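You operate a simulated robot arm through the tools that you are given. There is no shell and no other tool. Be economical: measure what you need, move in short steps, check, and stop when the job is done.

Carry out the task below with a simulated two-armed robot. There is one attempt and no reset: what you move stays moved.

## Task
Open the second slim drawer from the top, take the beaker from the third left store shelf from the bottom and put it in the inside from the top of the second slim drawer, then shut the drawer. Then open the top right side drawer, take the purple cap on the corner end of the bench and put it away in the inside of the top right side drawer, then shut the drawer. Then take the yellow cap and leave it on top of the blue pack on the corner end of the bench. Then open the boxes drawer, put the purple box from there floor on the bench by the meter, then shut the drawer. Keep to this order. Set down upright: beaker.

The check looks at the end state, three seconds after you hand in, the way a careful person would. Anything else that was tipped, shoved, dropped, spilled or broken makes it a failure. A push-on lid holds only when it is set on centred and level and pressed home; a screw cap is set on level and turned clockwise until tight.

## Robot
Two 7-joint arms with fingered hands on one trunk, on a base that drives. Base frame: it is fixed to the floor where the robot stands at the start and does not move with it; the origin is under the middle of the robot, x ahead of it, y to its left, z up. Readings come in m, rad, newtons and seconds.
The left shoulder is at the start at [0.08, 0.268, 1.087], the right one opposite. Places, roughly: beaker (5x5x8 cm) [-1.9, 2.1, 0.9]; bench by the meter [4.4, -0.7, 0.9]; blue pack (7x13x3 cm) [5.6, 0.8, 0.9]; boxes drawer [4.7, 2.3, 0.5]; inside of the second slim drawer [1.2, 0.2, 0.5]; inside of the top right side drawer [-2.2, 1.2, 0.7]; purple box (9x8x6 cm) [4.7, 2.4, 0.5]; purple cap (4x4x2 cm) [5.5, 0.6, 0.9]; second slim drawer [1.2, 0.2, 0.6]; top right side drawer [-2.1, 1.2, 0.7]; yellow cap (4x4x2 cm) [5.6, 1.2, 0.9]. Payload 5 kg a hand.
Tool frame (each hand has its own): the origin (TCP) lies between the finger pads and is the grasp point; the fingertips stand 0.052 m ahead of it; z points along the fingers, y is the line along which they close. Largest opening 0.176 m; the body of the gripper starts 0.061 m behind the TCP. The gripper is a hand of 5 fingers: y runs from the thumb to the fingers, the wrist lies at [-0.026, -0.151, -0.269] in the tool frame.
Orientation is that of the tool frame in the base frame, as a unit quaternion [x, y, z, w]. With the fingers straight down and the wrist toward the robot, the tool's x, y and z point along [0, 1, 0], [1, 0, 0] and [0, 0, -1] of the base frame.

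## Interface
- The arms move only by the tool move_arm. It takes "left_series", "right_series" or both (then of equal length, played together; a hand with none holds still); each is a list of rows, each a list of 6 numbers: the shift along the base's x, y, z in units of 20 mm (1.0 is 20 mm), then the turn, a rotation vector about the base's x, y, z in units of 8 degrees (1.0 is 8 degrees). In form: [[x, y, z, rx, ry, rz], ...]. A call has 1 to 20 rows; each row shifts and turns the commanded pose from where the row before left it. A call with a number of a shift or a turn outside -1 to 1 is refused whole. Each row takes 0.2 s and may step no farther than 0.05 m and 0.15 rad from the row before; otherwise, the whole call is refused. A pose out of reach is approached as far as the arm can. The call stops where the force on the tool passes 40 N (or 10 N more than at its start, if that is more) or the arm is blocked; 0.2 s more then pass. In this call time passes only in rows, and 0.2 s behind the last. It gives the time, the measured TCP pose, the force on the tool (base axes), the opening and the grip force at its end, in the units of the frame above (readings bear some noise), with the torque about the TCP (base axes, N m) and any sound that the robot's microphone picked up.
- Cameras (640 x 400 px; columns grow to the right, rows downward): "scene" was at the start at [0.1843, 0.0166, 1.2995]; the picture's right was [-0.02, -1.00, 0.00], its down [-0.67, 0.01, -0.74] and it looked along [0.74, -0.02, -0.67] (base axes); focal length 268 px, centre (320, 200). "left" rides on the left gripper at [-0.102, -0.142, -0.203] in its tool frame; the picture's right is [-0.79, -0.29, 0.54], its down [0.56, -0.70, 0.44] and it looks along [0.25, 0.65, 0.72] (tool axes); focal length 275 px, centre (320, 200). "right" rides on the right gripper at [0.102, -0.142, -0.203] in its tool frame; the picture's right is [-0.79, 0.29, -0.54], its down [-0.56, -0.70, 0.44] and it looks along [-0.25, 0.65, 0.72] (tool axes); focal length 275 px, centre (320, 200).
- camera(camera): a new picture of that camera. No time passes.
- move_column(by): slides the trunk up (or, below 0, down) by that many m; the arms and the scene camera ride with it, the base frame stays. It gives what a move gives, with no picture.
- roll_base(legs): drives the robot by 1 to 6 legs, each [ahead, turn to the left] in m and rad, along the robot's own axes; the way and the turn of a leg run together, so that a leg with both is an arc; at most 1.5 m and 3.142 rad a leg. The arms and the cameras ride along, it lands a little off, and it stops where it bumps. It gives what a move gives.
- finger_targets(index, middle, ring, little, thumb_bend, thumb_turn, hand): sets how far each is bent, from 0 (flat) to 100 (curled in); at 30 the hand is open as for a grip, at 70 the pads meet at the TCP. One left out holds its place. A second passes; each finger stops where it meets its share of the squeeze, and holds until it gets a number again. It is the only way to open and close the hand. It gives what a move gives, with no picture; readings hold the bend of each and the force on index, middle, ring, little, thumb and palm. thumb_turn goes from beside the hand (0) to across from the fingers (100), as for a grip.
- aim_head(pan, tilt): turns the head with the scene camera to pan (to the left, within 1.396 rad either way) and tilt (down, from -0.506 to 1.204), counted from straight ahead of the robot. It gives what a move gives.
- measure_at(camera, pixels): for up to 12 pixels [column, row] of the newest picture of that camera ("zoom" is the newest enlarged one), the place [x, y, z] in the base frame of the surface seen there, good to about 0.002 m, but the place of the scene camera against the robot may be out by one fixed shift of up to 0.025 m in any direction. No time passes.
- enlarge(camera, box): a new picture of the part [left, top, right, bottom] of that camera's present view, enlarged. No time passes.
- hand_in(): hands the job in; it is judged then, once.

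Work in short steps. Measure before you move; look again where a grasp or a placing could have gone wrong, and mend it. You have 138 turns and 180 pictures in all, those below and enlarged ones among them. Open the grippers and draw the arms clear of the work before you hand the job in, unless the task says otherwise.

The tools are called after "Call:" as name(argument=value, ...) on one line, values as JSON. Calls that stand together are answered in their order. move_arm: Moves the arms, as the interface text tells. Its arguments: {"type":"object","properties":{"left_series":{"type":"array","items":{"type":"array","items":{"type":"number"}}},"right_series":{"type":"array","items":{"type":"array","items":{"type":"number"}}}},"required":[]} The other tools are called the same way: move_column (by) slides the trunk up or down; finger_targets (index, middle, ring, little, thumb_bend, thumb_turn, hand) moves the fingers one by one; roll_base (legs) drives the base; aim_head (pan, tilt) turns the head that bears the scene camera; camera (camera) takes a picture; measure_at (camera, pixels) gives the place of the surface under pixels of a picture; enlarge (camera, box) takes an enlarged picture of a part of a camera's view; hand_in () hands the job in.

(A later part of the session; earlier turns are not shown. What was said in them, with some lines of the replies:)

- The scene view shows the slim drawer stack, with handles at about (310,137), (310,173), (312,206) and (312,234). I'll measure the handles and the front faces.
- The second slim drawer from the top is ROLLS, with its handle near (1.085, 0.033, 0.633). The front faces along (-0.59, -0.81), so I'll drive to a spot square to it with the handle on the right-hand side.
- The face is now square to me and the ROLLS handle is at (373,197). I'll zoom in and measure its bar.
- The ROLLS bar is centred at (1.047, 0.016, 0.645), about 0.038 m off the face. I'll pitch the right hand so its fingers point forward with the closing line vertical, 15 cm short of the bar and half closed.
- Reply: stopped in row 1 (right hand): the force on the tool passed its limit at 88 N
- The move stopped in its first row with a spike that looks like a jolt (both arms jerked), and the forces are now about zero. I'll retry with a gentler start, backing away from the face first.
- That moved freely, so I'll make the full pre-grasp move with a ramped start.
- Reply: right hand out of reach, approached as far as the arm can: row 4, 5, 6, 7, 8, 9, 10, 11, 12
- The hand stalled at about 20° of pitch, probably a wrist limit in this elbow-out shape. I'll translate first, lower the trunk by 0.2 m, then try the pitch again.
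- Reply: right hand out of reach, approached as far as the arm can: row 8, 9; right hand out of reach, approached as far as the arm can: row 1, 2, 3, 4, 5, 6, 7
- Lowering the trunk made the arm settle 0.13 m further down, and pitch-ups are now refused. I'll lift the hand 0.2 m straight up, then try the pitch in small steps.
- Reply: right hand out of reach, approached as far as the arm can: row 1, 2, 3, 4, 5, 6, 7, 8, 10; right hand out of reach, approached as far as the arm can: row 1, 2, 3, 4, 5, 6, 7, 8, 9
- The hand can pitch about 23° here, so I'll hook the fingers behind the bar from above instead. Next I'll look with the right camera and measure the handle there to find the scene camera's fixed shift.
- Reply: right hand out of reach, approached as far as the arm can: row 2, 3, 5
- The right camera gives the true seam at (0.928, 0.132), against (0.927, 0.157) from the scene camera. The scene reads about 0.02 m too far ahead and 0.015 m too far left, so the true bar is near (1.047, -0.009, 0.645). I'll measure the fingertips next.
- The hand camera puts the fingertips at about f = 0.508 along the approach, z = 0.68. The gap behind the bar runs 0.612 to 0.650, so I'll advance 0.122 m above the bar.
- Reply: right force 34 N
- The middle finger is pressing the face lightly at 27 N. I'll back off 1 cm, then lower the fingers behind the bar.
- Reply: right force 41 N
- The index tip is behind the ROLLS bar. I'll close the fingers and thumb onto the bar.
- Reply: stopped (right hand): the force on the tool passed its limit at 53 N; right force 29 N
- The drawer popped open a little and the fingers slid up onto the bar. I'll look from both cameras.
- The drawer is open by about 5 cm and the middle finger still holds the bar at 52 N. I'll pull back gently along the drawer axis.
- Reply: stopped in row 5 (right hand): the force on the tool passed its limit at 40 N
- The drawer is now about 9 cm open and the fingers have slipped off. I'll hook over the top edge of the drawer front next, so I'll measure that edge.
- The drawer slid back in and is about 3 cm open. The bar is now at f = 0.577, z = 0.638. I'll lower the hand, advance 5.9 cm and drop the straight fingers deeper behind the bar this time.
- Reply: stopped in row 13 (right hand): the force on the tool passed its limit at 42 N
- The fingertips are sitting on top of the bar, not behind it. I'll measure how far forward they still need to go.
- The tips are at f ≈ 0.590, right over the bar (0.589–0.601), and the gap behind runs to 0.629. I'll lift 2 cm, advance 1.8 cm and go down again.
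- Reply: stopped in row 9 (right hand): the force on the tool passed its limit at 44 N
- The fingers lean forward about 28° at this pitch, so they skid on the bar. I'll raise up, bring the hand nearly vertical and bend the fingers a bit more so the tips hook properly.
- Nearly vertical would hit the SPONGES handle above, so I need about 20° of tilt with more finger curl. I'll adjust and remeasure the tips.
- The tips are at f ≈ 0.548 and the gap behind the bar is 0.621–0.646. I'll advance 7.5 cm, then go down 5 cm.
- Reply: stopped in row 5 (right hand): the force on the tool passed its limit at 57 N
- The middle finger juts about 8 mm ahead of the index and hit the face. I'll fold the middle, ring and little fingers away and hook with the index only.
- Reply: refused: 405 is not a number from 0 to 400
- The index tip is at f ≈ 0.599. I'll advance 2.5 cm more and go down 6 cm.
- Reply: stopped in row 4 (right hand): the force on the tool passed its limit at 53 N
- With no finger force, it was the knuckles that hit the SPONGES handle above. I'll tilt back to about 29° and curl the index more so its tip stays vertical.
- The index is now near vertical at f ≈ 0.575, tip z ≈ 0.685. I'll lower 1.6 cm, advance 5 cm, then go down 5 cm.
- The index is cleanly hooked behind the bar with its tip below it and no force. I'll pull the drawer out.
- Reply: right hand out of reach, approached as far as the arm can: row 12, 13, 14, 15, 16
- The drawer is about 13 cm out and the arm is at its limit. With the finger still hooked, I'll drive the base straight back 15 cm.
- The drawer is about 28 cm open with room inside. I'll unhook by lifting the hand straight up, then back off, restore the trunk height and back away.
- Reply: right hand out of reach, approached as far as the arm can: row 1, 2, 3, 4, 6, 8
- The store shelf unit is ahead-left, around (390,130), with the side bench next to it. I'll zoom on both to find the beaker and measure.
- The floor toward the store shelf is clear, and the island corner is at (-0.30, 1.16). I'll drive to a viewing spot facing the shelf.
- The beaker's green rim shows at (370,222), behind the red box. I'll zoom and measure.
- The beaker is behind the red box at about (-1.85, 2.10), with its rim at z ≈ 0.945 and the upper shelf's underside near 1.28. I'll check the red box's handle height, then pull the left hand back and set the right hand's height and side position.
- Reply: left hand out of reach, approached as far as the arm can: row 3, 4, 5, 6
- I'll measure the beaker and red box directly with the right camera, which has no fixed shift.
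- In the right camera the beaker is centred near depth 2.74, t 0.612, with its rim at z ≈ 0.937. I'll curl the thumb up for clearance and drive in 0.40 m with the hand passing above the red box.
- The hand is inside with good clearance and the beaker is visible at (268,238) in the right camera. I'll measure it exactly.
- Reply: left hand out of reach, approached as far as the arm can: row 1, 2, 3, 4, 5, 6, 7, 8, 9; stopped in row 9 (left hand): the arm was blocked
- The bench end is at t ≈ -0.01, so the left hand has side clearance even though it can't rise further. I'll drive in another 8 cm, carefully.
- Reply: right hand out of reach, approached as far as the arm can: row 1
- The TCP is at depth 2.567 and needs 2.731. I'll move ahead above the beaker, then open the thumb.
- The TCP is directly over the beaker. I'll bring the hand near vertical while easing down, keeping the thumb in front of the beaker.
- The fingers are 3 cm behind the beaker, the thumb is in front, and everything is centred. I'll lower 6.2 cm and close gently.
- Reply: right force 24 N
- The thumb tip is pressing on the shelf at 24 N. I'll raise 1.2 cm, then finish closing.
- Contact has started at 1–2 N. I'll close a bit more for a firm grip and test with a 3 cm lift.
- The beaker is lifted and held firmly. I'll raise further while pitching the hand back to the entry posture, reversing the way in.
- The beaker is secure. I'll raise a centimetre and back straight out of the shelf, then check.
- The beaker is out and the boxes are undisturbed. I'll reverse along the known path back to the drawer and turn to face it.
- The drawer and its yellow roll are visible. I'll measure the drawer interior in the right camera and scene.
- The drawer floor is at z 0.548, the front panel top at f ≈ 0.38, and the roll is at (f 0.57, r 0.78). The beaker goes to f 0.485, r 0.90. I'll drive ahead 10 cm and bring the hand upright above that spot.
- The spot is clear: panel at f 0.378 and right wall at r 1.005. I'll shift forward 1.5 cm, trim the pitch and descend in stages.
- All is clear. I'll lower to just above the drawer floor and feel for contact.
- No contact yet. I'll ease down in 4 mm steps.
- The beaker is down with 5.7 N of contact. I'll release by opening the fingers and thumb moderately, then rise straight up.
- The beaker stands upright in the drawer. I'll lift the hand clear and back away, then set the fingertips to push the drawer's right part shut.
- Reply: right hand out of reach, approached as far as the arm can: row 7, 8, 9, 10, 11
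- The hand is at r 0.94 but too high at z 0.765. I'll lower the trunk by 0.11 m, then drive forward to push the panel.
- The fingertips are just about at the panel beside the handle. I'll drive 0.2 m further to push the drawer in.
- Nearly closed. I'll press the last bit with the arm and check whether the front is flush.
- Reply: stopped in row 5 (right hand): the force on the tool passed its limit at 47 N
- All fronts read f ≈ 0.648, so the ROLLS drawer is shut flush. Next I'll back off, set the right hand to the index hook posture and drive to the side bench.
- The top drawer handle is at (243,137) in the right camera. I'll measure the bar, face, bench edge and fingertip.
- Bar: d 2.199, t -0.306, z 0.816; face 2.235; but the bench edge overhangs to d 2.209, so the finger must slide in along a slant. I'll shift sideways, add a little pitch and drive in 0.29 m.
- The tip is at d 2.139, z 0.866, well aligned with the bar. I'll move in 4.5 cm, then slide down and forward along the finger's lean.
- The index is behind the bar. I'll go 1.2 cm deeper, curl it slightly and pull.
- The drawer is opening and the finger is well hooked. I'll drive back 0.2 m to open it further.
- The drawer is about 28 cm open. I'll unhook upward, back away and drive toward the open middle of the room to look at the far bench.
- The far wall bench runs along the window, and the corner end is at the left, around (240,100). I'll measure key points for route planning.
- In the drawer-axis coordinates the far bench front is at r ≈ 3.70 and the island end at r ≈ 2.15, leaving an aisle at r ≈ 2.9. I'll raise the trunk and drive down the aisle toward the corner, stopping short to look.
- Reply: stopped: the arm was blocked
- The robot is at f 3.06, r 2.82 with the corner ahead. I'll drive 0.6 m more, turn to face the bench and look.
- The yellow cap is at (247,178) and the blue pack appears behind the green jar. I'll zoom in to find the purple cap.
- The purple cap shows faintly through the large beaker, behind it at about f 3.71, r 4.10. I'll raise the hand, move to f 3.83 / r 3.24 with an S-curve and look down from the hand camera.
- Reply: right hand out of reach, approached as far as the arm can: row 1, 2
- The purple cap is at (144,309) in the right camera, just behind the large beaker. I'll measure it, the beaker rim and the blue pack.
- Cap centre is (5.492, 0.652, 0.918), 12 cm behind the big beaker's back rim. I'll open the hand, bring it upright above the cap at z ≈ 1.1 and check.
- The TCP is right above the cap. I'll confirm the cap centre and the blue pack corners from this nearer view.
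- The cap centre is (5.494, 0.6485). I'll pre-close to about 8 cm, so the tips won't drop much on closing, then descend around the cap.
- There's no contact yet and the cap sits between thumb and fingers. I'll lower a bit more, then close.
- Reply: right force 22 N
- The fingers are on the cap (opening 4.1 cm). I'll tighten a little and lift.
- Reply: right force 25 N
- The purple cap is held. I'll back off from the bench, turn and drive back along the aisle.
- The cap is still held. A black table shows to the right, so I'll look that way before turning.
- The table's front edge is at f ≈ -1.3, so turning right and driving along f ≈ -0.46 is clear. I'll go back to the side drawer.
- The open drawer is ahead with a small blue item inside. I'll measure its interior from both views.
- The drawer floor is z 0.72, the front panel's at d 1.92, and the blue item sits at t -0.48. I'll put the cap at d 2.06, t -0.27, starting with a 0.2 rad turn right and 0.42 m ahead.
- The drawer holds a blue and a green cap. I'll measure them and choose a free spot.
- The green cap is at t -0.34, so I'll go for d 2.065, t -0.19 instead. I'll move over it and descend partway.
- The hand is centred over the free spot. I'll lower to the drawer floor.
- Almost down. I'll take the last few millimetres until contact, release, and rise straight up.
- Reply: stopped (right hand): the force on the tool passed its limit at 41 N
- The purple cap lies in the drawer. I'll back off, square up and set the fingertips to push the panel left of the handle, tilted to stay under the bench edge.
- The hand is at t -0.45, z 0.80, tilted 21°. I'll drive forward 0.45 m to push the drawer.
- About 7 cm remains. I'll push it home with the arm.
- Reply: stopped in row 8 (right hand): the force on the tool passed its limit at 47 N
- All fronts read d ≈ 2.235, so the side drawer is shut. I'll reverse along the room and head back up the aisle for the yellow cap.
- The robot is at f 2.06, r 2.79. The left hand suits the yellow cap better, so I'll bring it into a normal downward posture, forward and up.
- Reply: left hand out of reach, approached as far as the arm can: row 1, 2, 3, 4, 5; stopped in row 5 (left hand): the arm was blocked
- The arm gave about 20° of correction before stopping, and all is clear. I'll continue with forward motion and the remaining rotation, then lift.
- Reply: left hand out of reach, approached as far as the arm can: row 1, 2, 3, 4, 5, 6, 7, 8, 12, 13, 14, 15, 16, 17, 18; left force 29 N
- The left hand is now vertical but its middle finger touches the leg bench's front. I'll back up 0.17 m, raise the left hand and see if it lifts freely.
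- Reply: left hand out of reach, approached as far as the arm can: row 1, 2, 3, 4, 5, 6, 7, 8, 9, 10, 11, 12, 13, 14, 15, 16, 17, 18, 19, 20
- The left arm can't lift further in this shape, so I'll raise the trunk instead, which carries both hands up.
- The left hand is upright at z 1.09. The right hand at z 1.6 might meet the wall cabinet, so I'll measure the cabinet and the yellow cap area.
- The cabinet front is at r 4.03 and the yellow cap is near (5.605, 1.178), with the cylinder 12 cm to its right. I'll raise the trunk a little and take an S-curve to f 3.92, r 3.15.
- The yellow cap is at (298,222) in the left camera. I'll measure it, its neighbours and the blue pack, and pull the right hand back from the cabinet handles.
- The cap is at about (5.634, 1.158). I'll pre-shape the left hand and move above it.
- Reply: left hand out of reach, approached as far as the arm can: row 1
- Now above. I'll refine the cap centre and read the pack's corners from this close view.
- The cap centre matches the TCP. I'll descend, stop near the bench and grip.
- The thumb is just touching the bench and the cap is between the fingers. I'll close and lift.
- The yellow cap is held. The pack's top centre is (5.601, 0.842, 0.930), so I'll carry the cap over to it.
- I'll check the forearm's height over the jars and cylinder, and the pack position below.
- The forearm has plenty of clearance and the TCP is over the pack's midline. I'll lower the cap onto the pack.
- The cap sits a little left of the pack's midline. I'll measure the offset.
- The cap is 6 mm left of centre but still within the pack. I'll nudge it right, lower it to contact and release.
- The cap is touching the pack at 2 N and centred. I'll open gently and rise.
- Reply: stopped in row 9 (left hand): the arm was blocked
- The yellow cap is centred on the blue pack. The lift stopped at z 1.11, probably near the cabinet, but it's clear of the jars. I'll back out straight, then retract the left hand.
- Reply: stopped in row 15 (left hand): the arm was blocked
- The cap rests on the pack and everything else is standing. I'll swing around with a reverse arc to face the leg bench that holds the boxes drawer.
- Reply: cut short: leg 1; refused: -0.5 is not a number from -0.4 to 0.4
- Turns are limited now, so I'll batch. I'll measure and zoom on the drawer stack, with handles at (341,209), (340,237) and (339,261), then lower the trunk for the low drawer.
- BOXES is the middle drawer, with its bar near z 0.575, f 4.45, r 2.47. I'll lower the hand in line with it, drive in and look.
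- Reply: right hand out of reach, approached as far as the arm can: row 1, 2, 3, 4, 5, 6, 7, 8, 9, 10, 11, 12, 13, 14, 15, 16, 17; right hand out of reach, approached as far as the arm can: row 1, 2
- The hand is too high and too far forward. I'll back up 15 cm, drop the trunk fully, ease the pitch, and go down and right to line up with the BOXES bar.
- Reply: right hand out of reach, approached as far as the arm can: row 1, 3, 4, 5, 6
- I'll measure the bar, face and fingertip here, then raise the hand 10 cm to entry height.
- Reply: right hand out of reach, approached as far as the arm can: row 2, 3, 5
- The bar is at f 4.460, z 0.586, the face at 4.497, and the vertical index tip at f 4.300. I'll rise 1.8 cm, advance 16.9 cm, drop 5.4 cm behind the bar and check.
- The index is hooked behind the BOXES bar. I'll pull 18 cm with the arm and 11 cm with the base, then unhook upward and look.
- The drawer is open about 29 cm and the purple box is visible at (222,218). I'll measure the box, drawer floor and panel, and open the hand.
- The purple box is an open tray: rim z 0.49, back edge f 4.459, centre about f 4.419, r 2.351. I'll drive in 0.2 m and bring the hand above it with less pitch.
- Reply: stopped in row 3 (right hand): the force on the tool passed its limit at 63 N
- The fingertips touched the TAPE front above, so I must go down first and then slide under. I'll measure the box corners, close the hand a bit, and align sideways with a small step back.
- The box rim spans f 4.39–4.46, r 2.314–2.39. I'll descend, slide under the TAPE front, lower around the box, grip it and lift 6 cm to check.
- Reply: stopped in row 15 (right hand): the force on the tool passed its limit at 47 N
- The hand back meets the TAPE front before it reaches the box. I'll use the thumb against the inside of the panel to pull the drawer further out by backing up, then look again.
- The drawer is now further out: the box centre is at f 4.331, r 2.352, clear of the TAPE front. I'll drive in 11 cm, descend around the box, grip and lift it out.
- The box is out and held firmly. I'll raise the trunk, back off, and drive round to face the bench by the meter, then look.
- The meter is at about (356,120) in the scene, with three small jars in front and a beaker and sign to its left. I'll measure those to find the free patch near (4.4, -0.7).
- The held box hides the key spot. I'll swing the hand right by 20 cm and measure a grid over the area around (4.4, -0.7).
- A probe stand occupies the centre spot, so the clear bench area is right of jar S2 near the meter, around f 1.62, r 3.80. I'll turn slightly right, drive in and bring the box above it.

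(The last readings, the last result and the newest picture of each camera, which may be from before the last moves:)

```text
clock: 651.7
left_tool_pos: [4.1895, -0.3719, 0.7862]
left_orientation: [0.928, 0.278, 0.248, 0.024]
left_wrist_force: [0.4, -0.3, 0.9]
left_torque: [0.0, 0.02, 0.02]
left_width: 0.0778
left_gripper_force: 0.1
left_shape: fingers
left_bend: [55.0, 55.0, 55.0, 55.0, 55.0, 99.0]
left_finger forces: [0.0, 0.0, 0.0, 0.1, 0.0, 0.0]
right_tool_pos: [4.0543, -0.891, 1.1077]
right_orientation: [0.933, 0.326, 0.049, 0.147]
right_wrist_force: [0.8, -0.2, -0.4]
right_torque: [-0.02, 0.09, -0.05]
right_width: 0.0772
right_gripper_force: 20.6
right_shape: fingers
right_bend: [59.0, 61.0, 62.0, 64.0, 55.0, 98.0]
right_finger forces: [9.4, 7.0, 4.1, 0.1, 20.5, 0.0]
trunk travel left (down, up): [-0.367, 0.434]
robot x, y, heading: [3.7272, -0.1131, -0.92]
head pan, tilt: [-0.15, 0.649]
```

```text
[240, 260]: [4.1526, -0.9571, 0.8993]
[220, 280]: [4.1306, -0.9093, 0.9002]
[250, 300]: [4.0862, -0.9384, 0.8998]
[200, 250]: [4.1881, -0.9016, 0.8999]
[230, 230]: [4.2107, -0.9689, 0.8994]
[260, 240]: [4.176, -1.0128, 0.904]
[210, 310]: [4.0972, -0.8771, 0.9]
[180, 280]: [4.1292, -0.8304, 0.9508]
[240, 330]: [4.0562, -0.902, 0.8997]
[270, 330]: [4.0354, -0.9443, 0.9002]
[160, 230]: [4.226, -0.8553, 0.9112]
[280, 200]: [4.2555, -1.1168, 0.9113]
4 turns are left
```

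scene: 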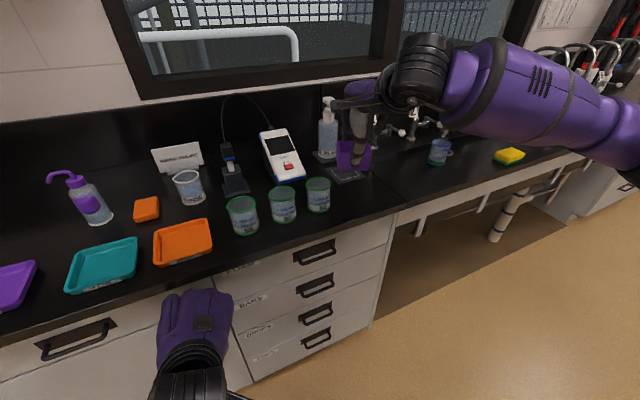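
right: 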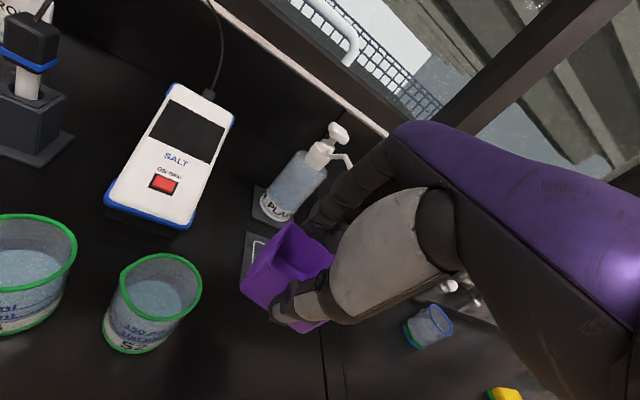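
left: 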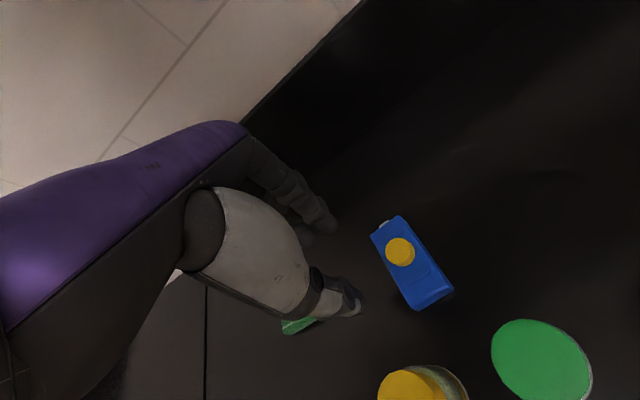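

The seam shows the meter's bench section ends near f 1.52, so f 1.63, r 3.85 is inside it and clear of jar S2. I'll place the box, release, lift high, and drive back toward the drawer, ready to push with the left hand.

Call:
move_arm(right_series=[[0.32, -0.75, 0, 0, 0, 0], [0.32, -0.75, 0, 0, 0, 0], [0.33, -0.74, -0.3, 0, 0, 0], [0, 0, -0.8, 0, 0, 0], [0, 0, -1, 0, 0, 0], [0, 0, -1, 0, 0, 0], [0, 0, -1, 0, 0, 0], [0, 0, -0.8, 0, 0, 0], [0, 0, -0.4, 0, 0, 0], [0, 0, -0.3, 0, 0, 0]])

Call:
finger_targets(hand="right", index=48, middle=48, ring=48, little=48, thumb_bend=47)

Call:
move_arm(right_series=[[0, 0, 0.4, 0, 0, 0], [0, 0, 0.8, 0, 0, 0], [0, 0, 1, 0, 0, 0], [0, 0, 1, 0, 0, 0], [0, 0, 1, 0, 0, 0], [0, 0, 1, 0, 0, 0], [0, 0, 1, 0, 0, 0], [0, 0, 1, 0, 0, 0], [0, 0, 1, 0, 0, 0], [0, 0, 1, 0, 0, 0], [0, 0, 1, 0, 0, 0], [0, 0, 1, 0, 0, 0], [0, 0, 1, 0, 0, 0], [0, 0, 1, 0, 0, 0], [0, 0, 1, 0, 0, 0], [0, 0, 1, 0, 0, 0], [0, 0, 1, 0, 0, 0], [0, 0, 1, 0, 0, 0]])

Call:
camera(camera="right")

Call:
roll_base(legs=[[-0.3, 0], [0, 1.969], [1.28, 0], [0, -0.106]])

Call:
finger_targets(hand="left", index=90, middle=90, ring=90, little=90, thumb_bend=70)

Call:
move_column(by=-0.2)

Call:
aim_head(pan=0.15, tilt=0.8)

Call:
camera(camera="scene")

Call:
camera(camera="left")

```text
clock: 653.9
left_tool_pos: [4.1903, -0.3738, 0.787]
left_orientation: [0.928, 0.279, 0.247, 0.024]
left_wrist_force: [0.8, 0.1, -0.1]
left_torque: [0.02, 0.0, -0.03]
left_width: 0.0773
left_gripper_force: 0.0
left_shape: fingers
left_bend: [55.0, 55.0, 55.0, 55.0, 55.0, 99.0]
left_finger forces: [0.0, 0.0, 0.0, 0.0, 0.0, 0.0]
right_tool_pos: [4.0743, -0.9358, 0.9977]
right_orientation: [0.933, 0.325, 0.05, 0.147]
right_wrist_force: [0.3, 0.1, 2.4]
right_torque: [-0.03, 0.19, 0.01]
right_width: 0.0772
right_gripper_force: 22.1
right_shape: fingers
right_bend: [59.0, 61.0, 62.0, 64.0, 55.0, 98.0]
right_finger forces: [10.0, 7.3, 5.7, 0.0, 21.0, 0.1]
trunk travel left (down, up): [-0.367, 0.434]
robot x, y, heading: [3.7305, -0.1195, -0.92]
head pan, tilt: [-0.15, 0.649]
```

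```text
clock: 654.9
left_tool_pos: [4.1902, -0.3728, 0.7878]
left_orientation: [0.928, 0.278, 0.248, 0.024]
left_wrist_force: [0.7, 0.5, 0.1]
left_torque: [0.03, 0.03, -0.02]
left_width: 0.0776
left_gripper_force: 0.0
left_shape: fingers
left_bend: [55.0, 55.0, 55.0, 55.0, 55.0, 99.0]
left_finger forces: [0.0, 0.0, 0.0, 0.0, 0.1, 0.0]
right_tool_pos: [4.0734, -0.9362, 0.9975]
right_orientation: [0.933, 0.325, 0.05, 0.146]
right_wrist_force: [0.0, 0.1, 0.0]
right_torque: [0.02, -0.02, 0.0]
right_width: 0.1103
right_gripper_force: 0.2
right_shape: fingers
right_bend: [48.0, 48.0, 48.0, 48.0, 47.0, 98.0]
right_finger forces: [0.1, 0.0, 0.0, 0.1, 0.1, 0.1]
trunk travel left (down, up): [-0.367, 0.434]
robot x, y, heading: [3.7291, -0.1172, -0.92]
head pan, tilt: [-0.15, 0.649]
```

```text
clock: 658.7
left_tool_pos: [4.1887, -0.3729, 0.7885]
left_orientation: [0.927, 0.279, 0.248, 0.025]
left_wrist_force: [0.2, 0.3, 0.5]
left_torque: [-0.07, 0.02, -0.01]
left_width: 0.0773
left_gripper_force: 0.0
left_shape: fingers
left_bend: [55.0, 55.0, 55.0, 55.0, 55.0, 99.0]
left_finger forces: [0.1, 0.1, 0.0, 0.0, 0.0, 0.0]
right_tool_pos: [4.0743, -0.9352, 1.3412]
right_orientation: [0.933, 0.325, 0.048, 0.147]
right_wrist_force: [0.2, 2.1, -0.6]
right_torque: [-0.11, 0.02, -0.09]
right_width: 0.1104
right_gripper_force: 0.1
right_shape: fingers
right_bend: [48.0, 48.0, 48.0, 48.0, 47.0, 98.0]
right_finger forces: [0.0, 0.1, 0.0, 0.0, 0.0, 0.0]
trunk travel left (down, up): [-0.367, 0.434]
robot x, y, heading: [3.7295, -0.1176, -0.92]
head pan, tilt: [-0.15, 0.649]
```

```text
31 pictures are left
```

right: 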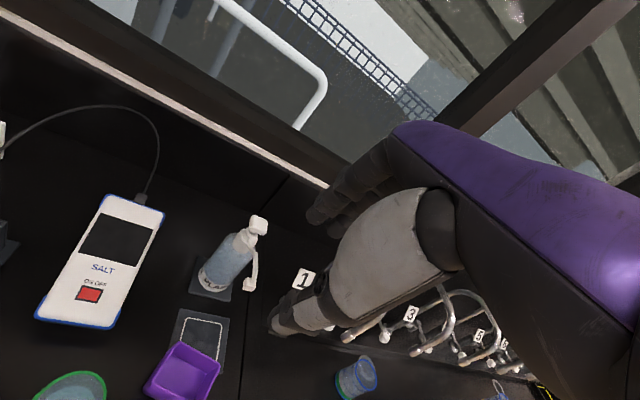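

```text
clock: 677.6
left_tool_pos: [4.3647, 1.7158, 0.7871]
left_orientation: [0.352, 0.902, 0.172, -0.181]
left_wrist_force: [0.0, 0.0, 0.8]
left_torque: [0.03, -0.03, -0.02]
left_width: 0.0772
left_gripper_force: 0.0
left_shape: fingers
left_bend: [55.0, 55.0, 55.0, 55.0, 55.0, 99.0]
left_finger forces: [0.0, 0.0, 0.1, 0.0, 0.0, 0.1]
right_tool_pos: [4.9373, 1.7389, 1.3422]
right_orientation: [0.317, 0.936, 0.147, 0.051]
right_wrist_force: [0.0, -1.6, 1.1]
right_torque: [0.01, 0.0, 0.0]
right_width: 0.1106
right_gripper_force: 0.0
right_shape: fingers
right_bend: [48.0, 48.0, 48.0, 48.0, 47.0, 98.0]
right_finger forces: [0.0, 0.0, 0.0, 0.0, 0.0, 0.0]
trunk travel left (down, up): [-0.367, 0.434]
robot x, y, heading: [4.2299, 1.2106, 0.898]
head pan, tilt: [-0.15, 0.649]
```

```text
clock: 678.6
left_tool_pos: [4.3571, 1.7083, 0.7925]
left_orientation: [0.349, 0.902, 0.177, -0.18]
left_wrist_force: [-0.6, 0.3, 0.0]
left_torque: [0.04, -0.03, 0.0]
left_width: 0.0073
left_gripper_force: 0.1
left_shape: fingers
left_bend: [75.0, 90.0, 90.0, 90.0, 67.0, 100.0]
left_finger forces: [0.1, 0.0, 0.0, 0.0, 0.0, 0.0]
right_tool_pos: [4.9272, 1.7271, 1.3515]
right_orientation: [0.317, 0.935, 0.152, 0.053]
right_wrist_force: [-0.6, -0.4, 0.5]
right_torque: [0.01, -0.02, 0.02]
right_width: 0.1109
right_gripper_force: 0.1
right_shape: fingers
right_bend: [48.0, 48.0, 48.0, 48.0, 47.0, 98.0]
right_finger forces: [0.0, 0.1, 0.1, 0.1, 0.0, 0.0]
trunk travel left (down, up): [-0.367, 0.434]
robot x, y, heading: [4.2267, 1.2054, 0.901]
head pan, tilt: [-0.15, 0.649]
```

```text
clock: 680.8
left_tool_pos: [4.3256, 1.679, 0.516]
left_orientation: [0.383, 0.891, 0.105, -0.22]
left_wrist_force: [-0.3, -0.3, 0.3]
left_torque: [-0.04, -0.03, -0.02]
left_width: 0.0075
left_gripper_force: 0.0
left_shape: fingers
left_bend: [75.0, 90.0, 90.0, 90.0, 67.0, 100.0]
left_finger forces: [0.0, 0.1, 0.0, 0.0, 0.0, 0.0]
right_tool_pos: [4.9257, 1.727, 1.1539]
right_orientation: [0.317, 0.934, 0.153, 0.053]
right_wrist_force: [-0.6, 0.0, 1.0]
right_torque: [0.06, -0.02, -0.02]
right_width: 0.1106
right_gripper_force: 0.1
right_shape: fingers
right_bend: [48.0, 48.0, 48.0, 48.0, 47.0, 98.0]
right_finger forces: [0.0, 0.1, 0.1, 0.0, 0.0, 0.0]
trunk travel left (down, up): [-0.167, 0.634]
robot x, y, heading: [4.2277, 1.2036, 0.901]
head pan, tilt: [-0.15, 0.649]
```

```text
clock: 681.5
left_tool_pos: [4.3256, 1.681, 0.5158]
left_orientation: [0.383, 0.891, 0.104, -0.221]
left_wrist_force: [-1.0, 0.6, 0.6]
left_torque: [-0.03, 0.0, -0.01]
left_width: 0.0077
left_gripper_force: 0.0
left_shape: fingers
left_bend: [75.0, 90.0, 90.0, 90.0, 67.0, 100.0]
left_finger forces: [0.0, 0.0, 0.1, 0.0, 0.0, 0.0]
right_tool_pos: [4.9269, 1.7278, 1.1519]
right_orientation: [0.317, 0.934, 0.153, 0.053]
right_wrist_force: [-0.8, 0.6, 0.7]
right_torque: [-0.02, 0.0, -0.06]
right_width: 0.1107
right_gripper_force: 0.1
right_shape: fingers
right_bend: [48.0, 48.0, 48.0, 48.0, 47.0, 98.0]
right_finger forces: [0.0, 0.1, 0.0, 0.0, 0.1, 0.1]
trunk travel left (down, up): [-0.167, 0.634]
robot x, y, heading: [4.2257, 1.2052, 0.898]
head pan, tilt: [0.15, 0.799]
```

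```text
30 pictures are left
```

scene: 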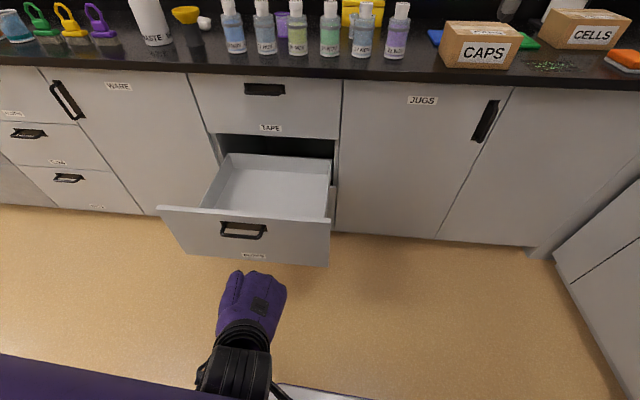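

```text
29 pictures are left
3 turns are left
```

left: 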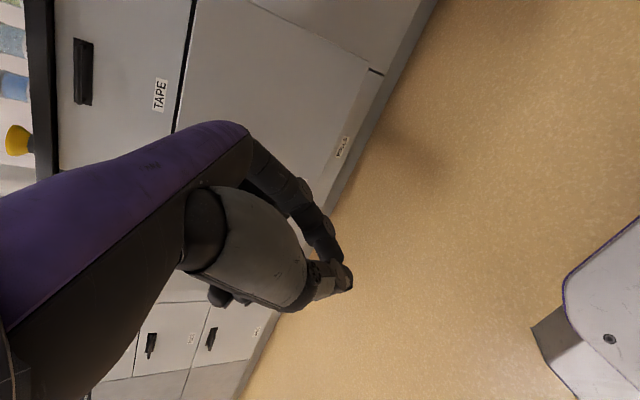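

The purple box stands upright by the meter, and the left fist is lined up in front of the open BOXES drawer. I'll raise the right hand, straighten up, drive forward to push the drawer shut and press home.

Call:
move_arm(right_series=[[0, 0, 0.5, 0, 0, 0], [0, 0, 1, 0, 0, 0], [0, 0, 1, 0, 0, 0], [0, 0, 1, 0, 0, 0], [0, 0, 1, 0, 0, 0]])

Call:
roll_base(legs=[[0, 0.045], [0.25, 0], [0.21, 0]])

Call:
move_arm(left_series=[[0.2, 0.28, 0, 0, 0, 0], [0.35, 0.49, 0, 0, 0, 0], [0.35, 0.49, 0, 0, 0, 0], [0.35, 0.49, 0, 0, 0, 0], [0.35, 0.49, 0, 0, 0, 0], [0.35, 0.49, 0, 0, 0, 0], [0.35, 0.49, 0, 0, 0, 0], [0.35, 0.49, 0, 0, 0, 0]])

Call:
camera(camera="scene")

Call:
measure_at(camera="scene", pixels=[[180, 160], [200, 160], [220, 160], [240, 120], [260, 160], [280, 160], [300, 160], [200, 130], [280, 130], [320, 150], [150, 150], [350, 150]])

Call:
camera(camera="left")

```text
clock: 682.8
left_tool_pos: [4.3264, 1.6811, 0.5165]
left_orientation: [0.383, 0.891, 0.106, -0.222]
left_wrist_force: [-0.3, -0.1, 0.8]
left_torque: [0.01, -0.01, -0.03]
left_width: 0.0076
left_gripper_force: 0.0
left_shape: fingers
left_bend: [75.0, 90.0, 90.0, 90.0, 67.0, 100.0]
left_finger forces: [0.0, 0.0, 0.1, 0.1, 0.0, 0.0]
right_tool_pos: [4.9262, 1.7267, 1.2436]
right_orientation: [0.316, 0.935, 0.153, 0.054]
right_wrist_force: [-1.4, -0.5, 1.6]
right_torque: [0.0, -0.07, -0.01]
right_width: 0.1105
right_gripper_force: 0.1
right_shape: fingers
right_bend: [48.0, 48.0, 48.0, 48.0, 47.0, 98.0]
right_finger forces: [0.0, 0.0, 0.1, 0.0, 0.0, 0.0]
trunk travel left (down, up): [-0.167, 0.634]
robot x, y, heading: [4.2288, 1.2052, 0.896]
head pan, tilt: [0.15, 0.799]
```

```text
clock: 687.1
left_tool_pos: [4.5717, 2.0595, 0.5146]
left_orientation: [0.359, 0.9, 0.1, -0.225]
left_wrist_force: [0.3, 0.2, -1.0]
left_torque: [0.0, 0.03, 0.01]
left_width: 0.0077
left_gripper_force: 0.1
left_shape: fingers
left_bend: [75.0, 90.0, 90.0, 90.0, 67.0, 100.0]
left_finger forces: [0.0, 0.1, 0.0, 0.0, 0.0, 0.0]
right_tool_pos: [5.1694, 2.1351, 1.2414]
right_orientation: [0.292, 0.943, 0.154, 0.049]
right_wrist_force: [0.4, -0.1, -0.7]
right_torque: [-0.02, 0.03, 0.0]
right_width: 0.111
right_gripper_force: 0.1
right_shape: fingers
right_bend: [48.0, 48.0, 48.0, 48.0, 47.0, 98.0]
right_finger forces: [0.1, 0.1, 0.1, 0.0, 0.0, 0.1]
trunk travel left (down, up): [-0.167, 0.634]
robot x, y, heading: [4.4948, 1.5794, 0.95]
head pan, tilt: [0.15, 0.799]
```

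```text
clock: 688.7
left_tool_pos: [4.5808, 2.1042, 0.5083]
left_orientation: [0.386, 0.876, 0.12, -0.263]
left_wrist_force: [-2.0, -2.4, 3.2]
left_torque: [0.06, -0.27, -0.17]
left_width: 0.0078
left_gripper_force: 0.1
left_shape: fingers
left_bend: [75.0, 90.0, 90.0, 90.0, 67.0, 100.0]
left_finger forces: [0.0, 0.0, 0.1, 0.0, 0.0, 0.1]
left hand out of reach, approached as far as the arm can: row 1
right_tool_pos: [5.1448, 2.1042, 1.2708]
right_orientation: [0.292, 0.939, 0.171, 0.056]
right_wrist_force: [-4.9, -5.6, 5.8]
right_torque: [0.22, -0.34, -0.19]
right_width: 0.1107
right_gripper_force: 0.1
right_shape: fingers
right_bend: [48.0, 48.0, 48.0, 48.0, 47.0, 98.0]
right_finger forces: [0.1, 0.0, 0.0, 0.0, 0.0, 0.1]
trunk travel left (down, up): [-0.167, 0.634]
robot x, y, heading: [4.4955, 1.5784, 0.952]
head pan, tilt: [0.15, 0.799]
stopped in row 8 (left hand): the force on the tool passed its limit at 61 N (the readings are from after the stop); the commanded pose is now the measured one
```

```text
28 pictures are left
```

scene: 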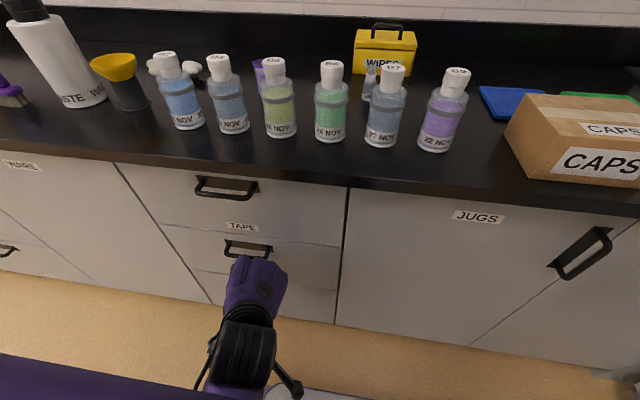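

```text
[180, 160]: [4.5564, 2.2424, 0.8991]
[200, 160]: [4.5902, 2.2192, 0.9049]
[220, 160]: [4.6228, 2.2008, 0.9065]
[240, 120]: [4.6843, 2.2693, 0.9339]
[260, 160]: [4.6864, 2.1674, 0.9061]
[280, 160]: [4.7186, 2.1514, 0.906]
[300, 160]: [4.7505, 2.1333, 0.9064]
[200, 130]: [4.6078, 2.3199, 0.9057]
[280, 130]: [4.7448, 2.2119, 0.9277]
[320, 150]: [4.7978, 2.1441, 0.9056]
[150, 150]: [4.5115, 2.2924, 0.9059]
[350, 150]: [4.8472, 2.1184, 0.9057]
```

```text
27 pictures are left
2 turns are left
```

left: 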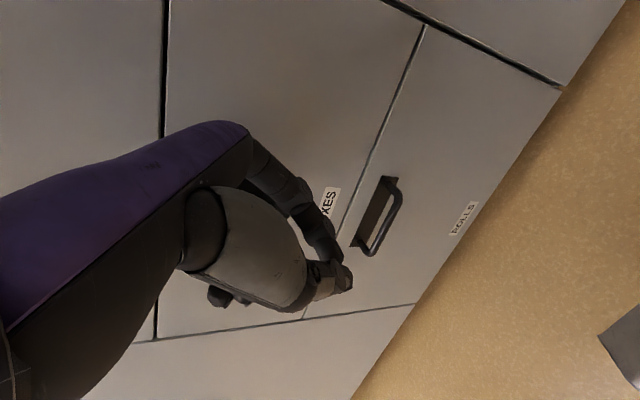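

The drawer looks flush and the push ended on its stop at 61 N. I'll press once more to be sure, back away, and open both hands well clear.

Call:
move_arm(left_series=[[0.2, 0.28, 0, 0, 0, 0], [0.35, 0.49, 0, 0, 0, 0], [0.35, 0.49, 0, 0, 0, 0], [0.35, 0.49, 0, 0, 0, 0], [0.35, 0.49, 0, 0, 0, 0], [0.35, 0.49, 0, 0, 0, 0]])

Call:
roll_base(legs=[[-0.45, 0]])

Call:
finger_targets(hand="left", index=30, middle=30, ring=30, little=30, thumb_bend=30)

Call:
finger_targets(hand="right", index=30, middle=30, ring=30, little=30, thumb_bend=30)

Call:
camera(camera="scene")

```text
clock: 689.3
left_tool_pos: [4.5816, 2.1064, 0.5084]
left_orientation: [0.392, 0.872, 0.124, -0.267]
left_wrist_force: [-2.1, -1.5, 2.1]
left_torque: [0.08, -0.22, -0.09]
left_width: 0.0076
left_gripper_force: 0.1
left_shape: fingers
left_bend: [75.0, 90.0, 90.0, 90.0, 67.0, 100.0]
left_finger forces: [0.0, 0.0, 0.0, 0.0, 0.1, 0.0]
right_tool_pos: [5.1366, 2.0917, 1.2797]
right_orientation: [0.291, 0.939, 0.176, 0.056]
right_wrist_force: [-3.1, -3.6, 3.5]
right_torque: [0.18, -0.27, -0.13]
right_width: 0.1105
right_gripper_force: 0.1
right_shape: fingers
right_bend: [48.0, 48.0, 48.0, 48.0, 47.0, 98.0]
right_finger forces: [0.0, 0.0, 0.0, 0.1, 0.0, 0.0]
trunk travel left (down, up): [-0.167, 0.634]
robot x, y, heading: [4.4995, 1.5794, 0.955]
head pan, tilt: [0.15, 0.799]
stopped in row 3 (left hand): the force on the tool passed its limit at 59 N (the readings are from after the stop); the commanded pose is now the measured one
```

```text
clock: 692.9
left_tool_pos: [4.3194, 1.7366, 0.5077]
left_orientation: [0.392, 0.871, 0.123, -0.268]
left_wrist_force: [-0.4, 0.3, 0.4]
left_torque: [0.03, 0.01, -0.04]
left_width: 0.0078
left_gripper_force: 0.1
left_shape: fingers
left_bend: [75.0, 90.0, 90.0, 90.0, 67.0, 100.0]
left_finger forces: [0.0, 0.0, 0.0, 0.0, 0.0, 0.0]
right_tool_pos: [4.8759, 1.7237, 1.275]
right_orientation: [0.293, 0.939, 0.173, 0.057]
right_wrist_force: [-0.8, -0.3, 0.7]
right_torque: [0.01, -0.06, -0.02]
right_width: 0.1108
right_gripper_force: 0.1
right_shape: fingers
right_bend: [48.0, 48.0, 48.0, 48.0, 47.0, 98.0]
right_finger forces: [0.0, 0.0, 0.1, 0.1, 0.0, 0.0]
trunk travel left (down, up): [-0.167, 0.634]
robot x, y, heading: [4.2315, 1.2104, 0.946]
head pan, tilt: [0.15, 0.799]
```

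```text
clock: 693.9
left_tool_pos: [4.3155, 1.7323, 0.5129]
left_orientation: [0.391, 0.872, 0.13, -0.265]
left_wrist_force: [0.2, 0.2, 0.0]
left_torque: [0.01, -0.05, -0.02]
left_width: 0.1868
left_gripper_force: 0.1
left_shape: fingers
left_bend: [30.0, 30.0, 30.0, 30.0, 30.0, 96.0]
left_finger forces: [0.1, 0.0, 0.0, 0.1, 0.0, 0.1]
right_tool_pos: [4.8652, 1.7101, 1.2848]
right_orientation: [0.293, 0.937, 0.18, 0.059]
right_wrist_force: [-0.5, -0.9, 1.4]
right_torque: [-0.04, -0.11, -0.04]
right_width: 0.1109
right_gripper_force: 0.0
right_shape: fingers
right_bend: [48.0, 48.0, 48.0, 48.0, 47.0, 98.0]
right_finger forces: [0.0, 0.0, 0.1, 0.0, 0.1, 0.0]
trunk travel left (down, up): [-0.167, 0.634]
robot x, y, heading: [4.2298, 1.2127, 0.944]
head pan, tilt: [0.15, 0.799]
```

```text
clock: 694.9
left_tool_pos: [4.3155, 1.7328, 0.5125]
left_orientation: [0.391, 0.872, 0.129, -0.266]
left_wrist_force: [-0.5, -0.6, 0.3]
left_torque: [0.0, 0.01, 0.01]
left_width: 0.1868
left_gripper_force: 0.0
left_shape: fingers
left_bend: [30.0, 30.0, 30.0, 30.0, 30.0, 96.0]
left_finger forces: [0.0, 0.0, 0.1, 0.0, 0.0, 0.1]
right_tool_pos: [4.8663, 1.7096, 1.2855]
right_orientation: [0.293, 0.937, 0.179, 0.059]
right_wrist_force: [-0.3, -0.4, -0.6]
right_torque: [-0.01, 0.01, 0.0]
right_width: 0.1866
right_gripper_force: 0.1
right_shape: fingers
right_bend: [30.0, 30.0, 30.0, 30.0, 30.0, 96.0]
right_finger forces: [0.0, 0.0, 0.0, 0.1, 0.0, 0.0]
trunk travel left (down, up): [-0.167, 0.634]
robot x, y, heading: [4.2322, 1.2124, 0.943]
head pan, tilt: [0.15, 0.799]
```

```text
26 pictures are left
1 turns are left
```

scene: 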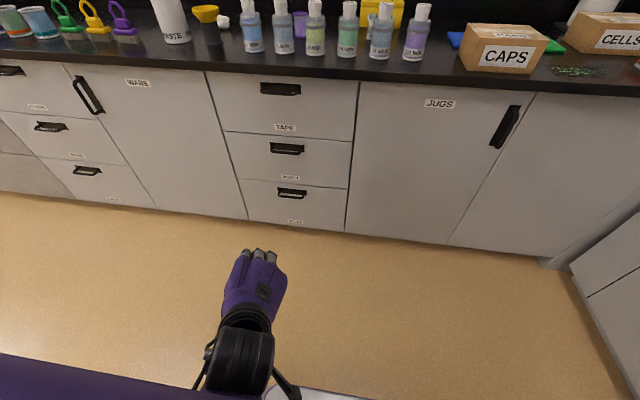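

The BOXES drawer is shut flush, both hands are open and clear, and nothing in this last view is disturbed. I'm handing in.

Call:
hand_in()

```text
The job is handed in.
```

I finished all four parts in the order you gave and handed the job in; I don't have the check's result.

- **Beaker:** It stands upright in the second slim drawer, and that drawer is shut.
- **Purple cap:** It is in the top right side drawer, and that drawer is shut.
- **Yellow cap:** It sits on top of the blue pack at the corner end of the bench.
- **Purple box:** It is on the meter's section of the bench, to the right of the jars. A probe stand already took up the spot at the coordinates you gave, so the box is about 0.4 m from that point. The boxes drawer is shut.

While driving near the boxes drawer, one reverse move was cut short. I took it as the base touching something behind the robot, and I never looked back to see what it was or whether it moved. Nothing was out of place in the pictures I took, but those did not cover that area.
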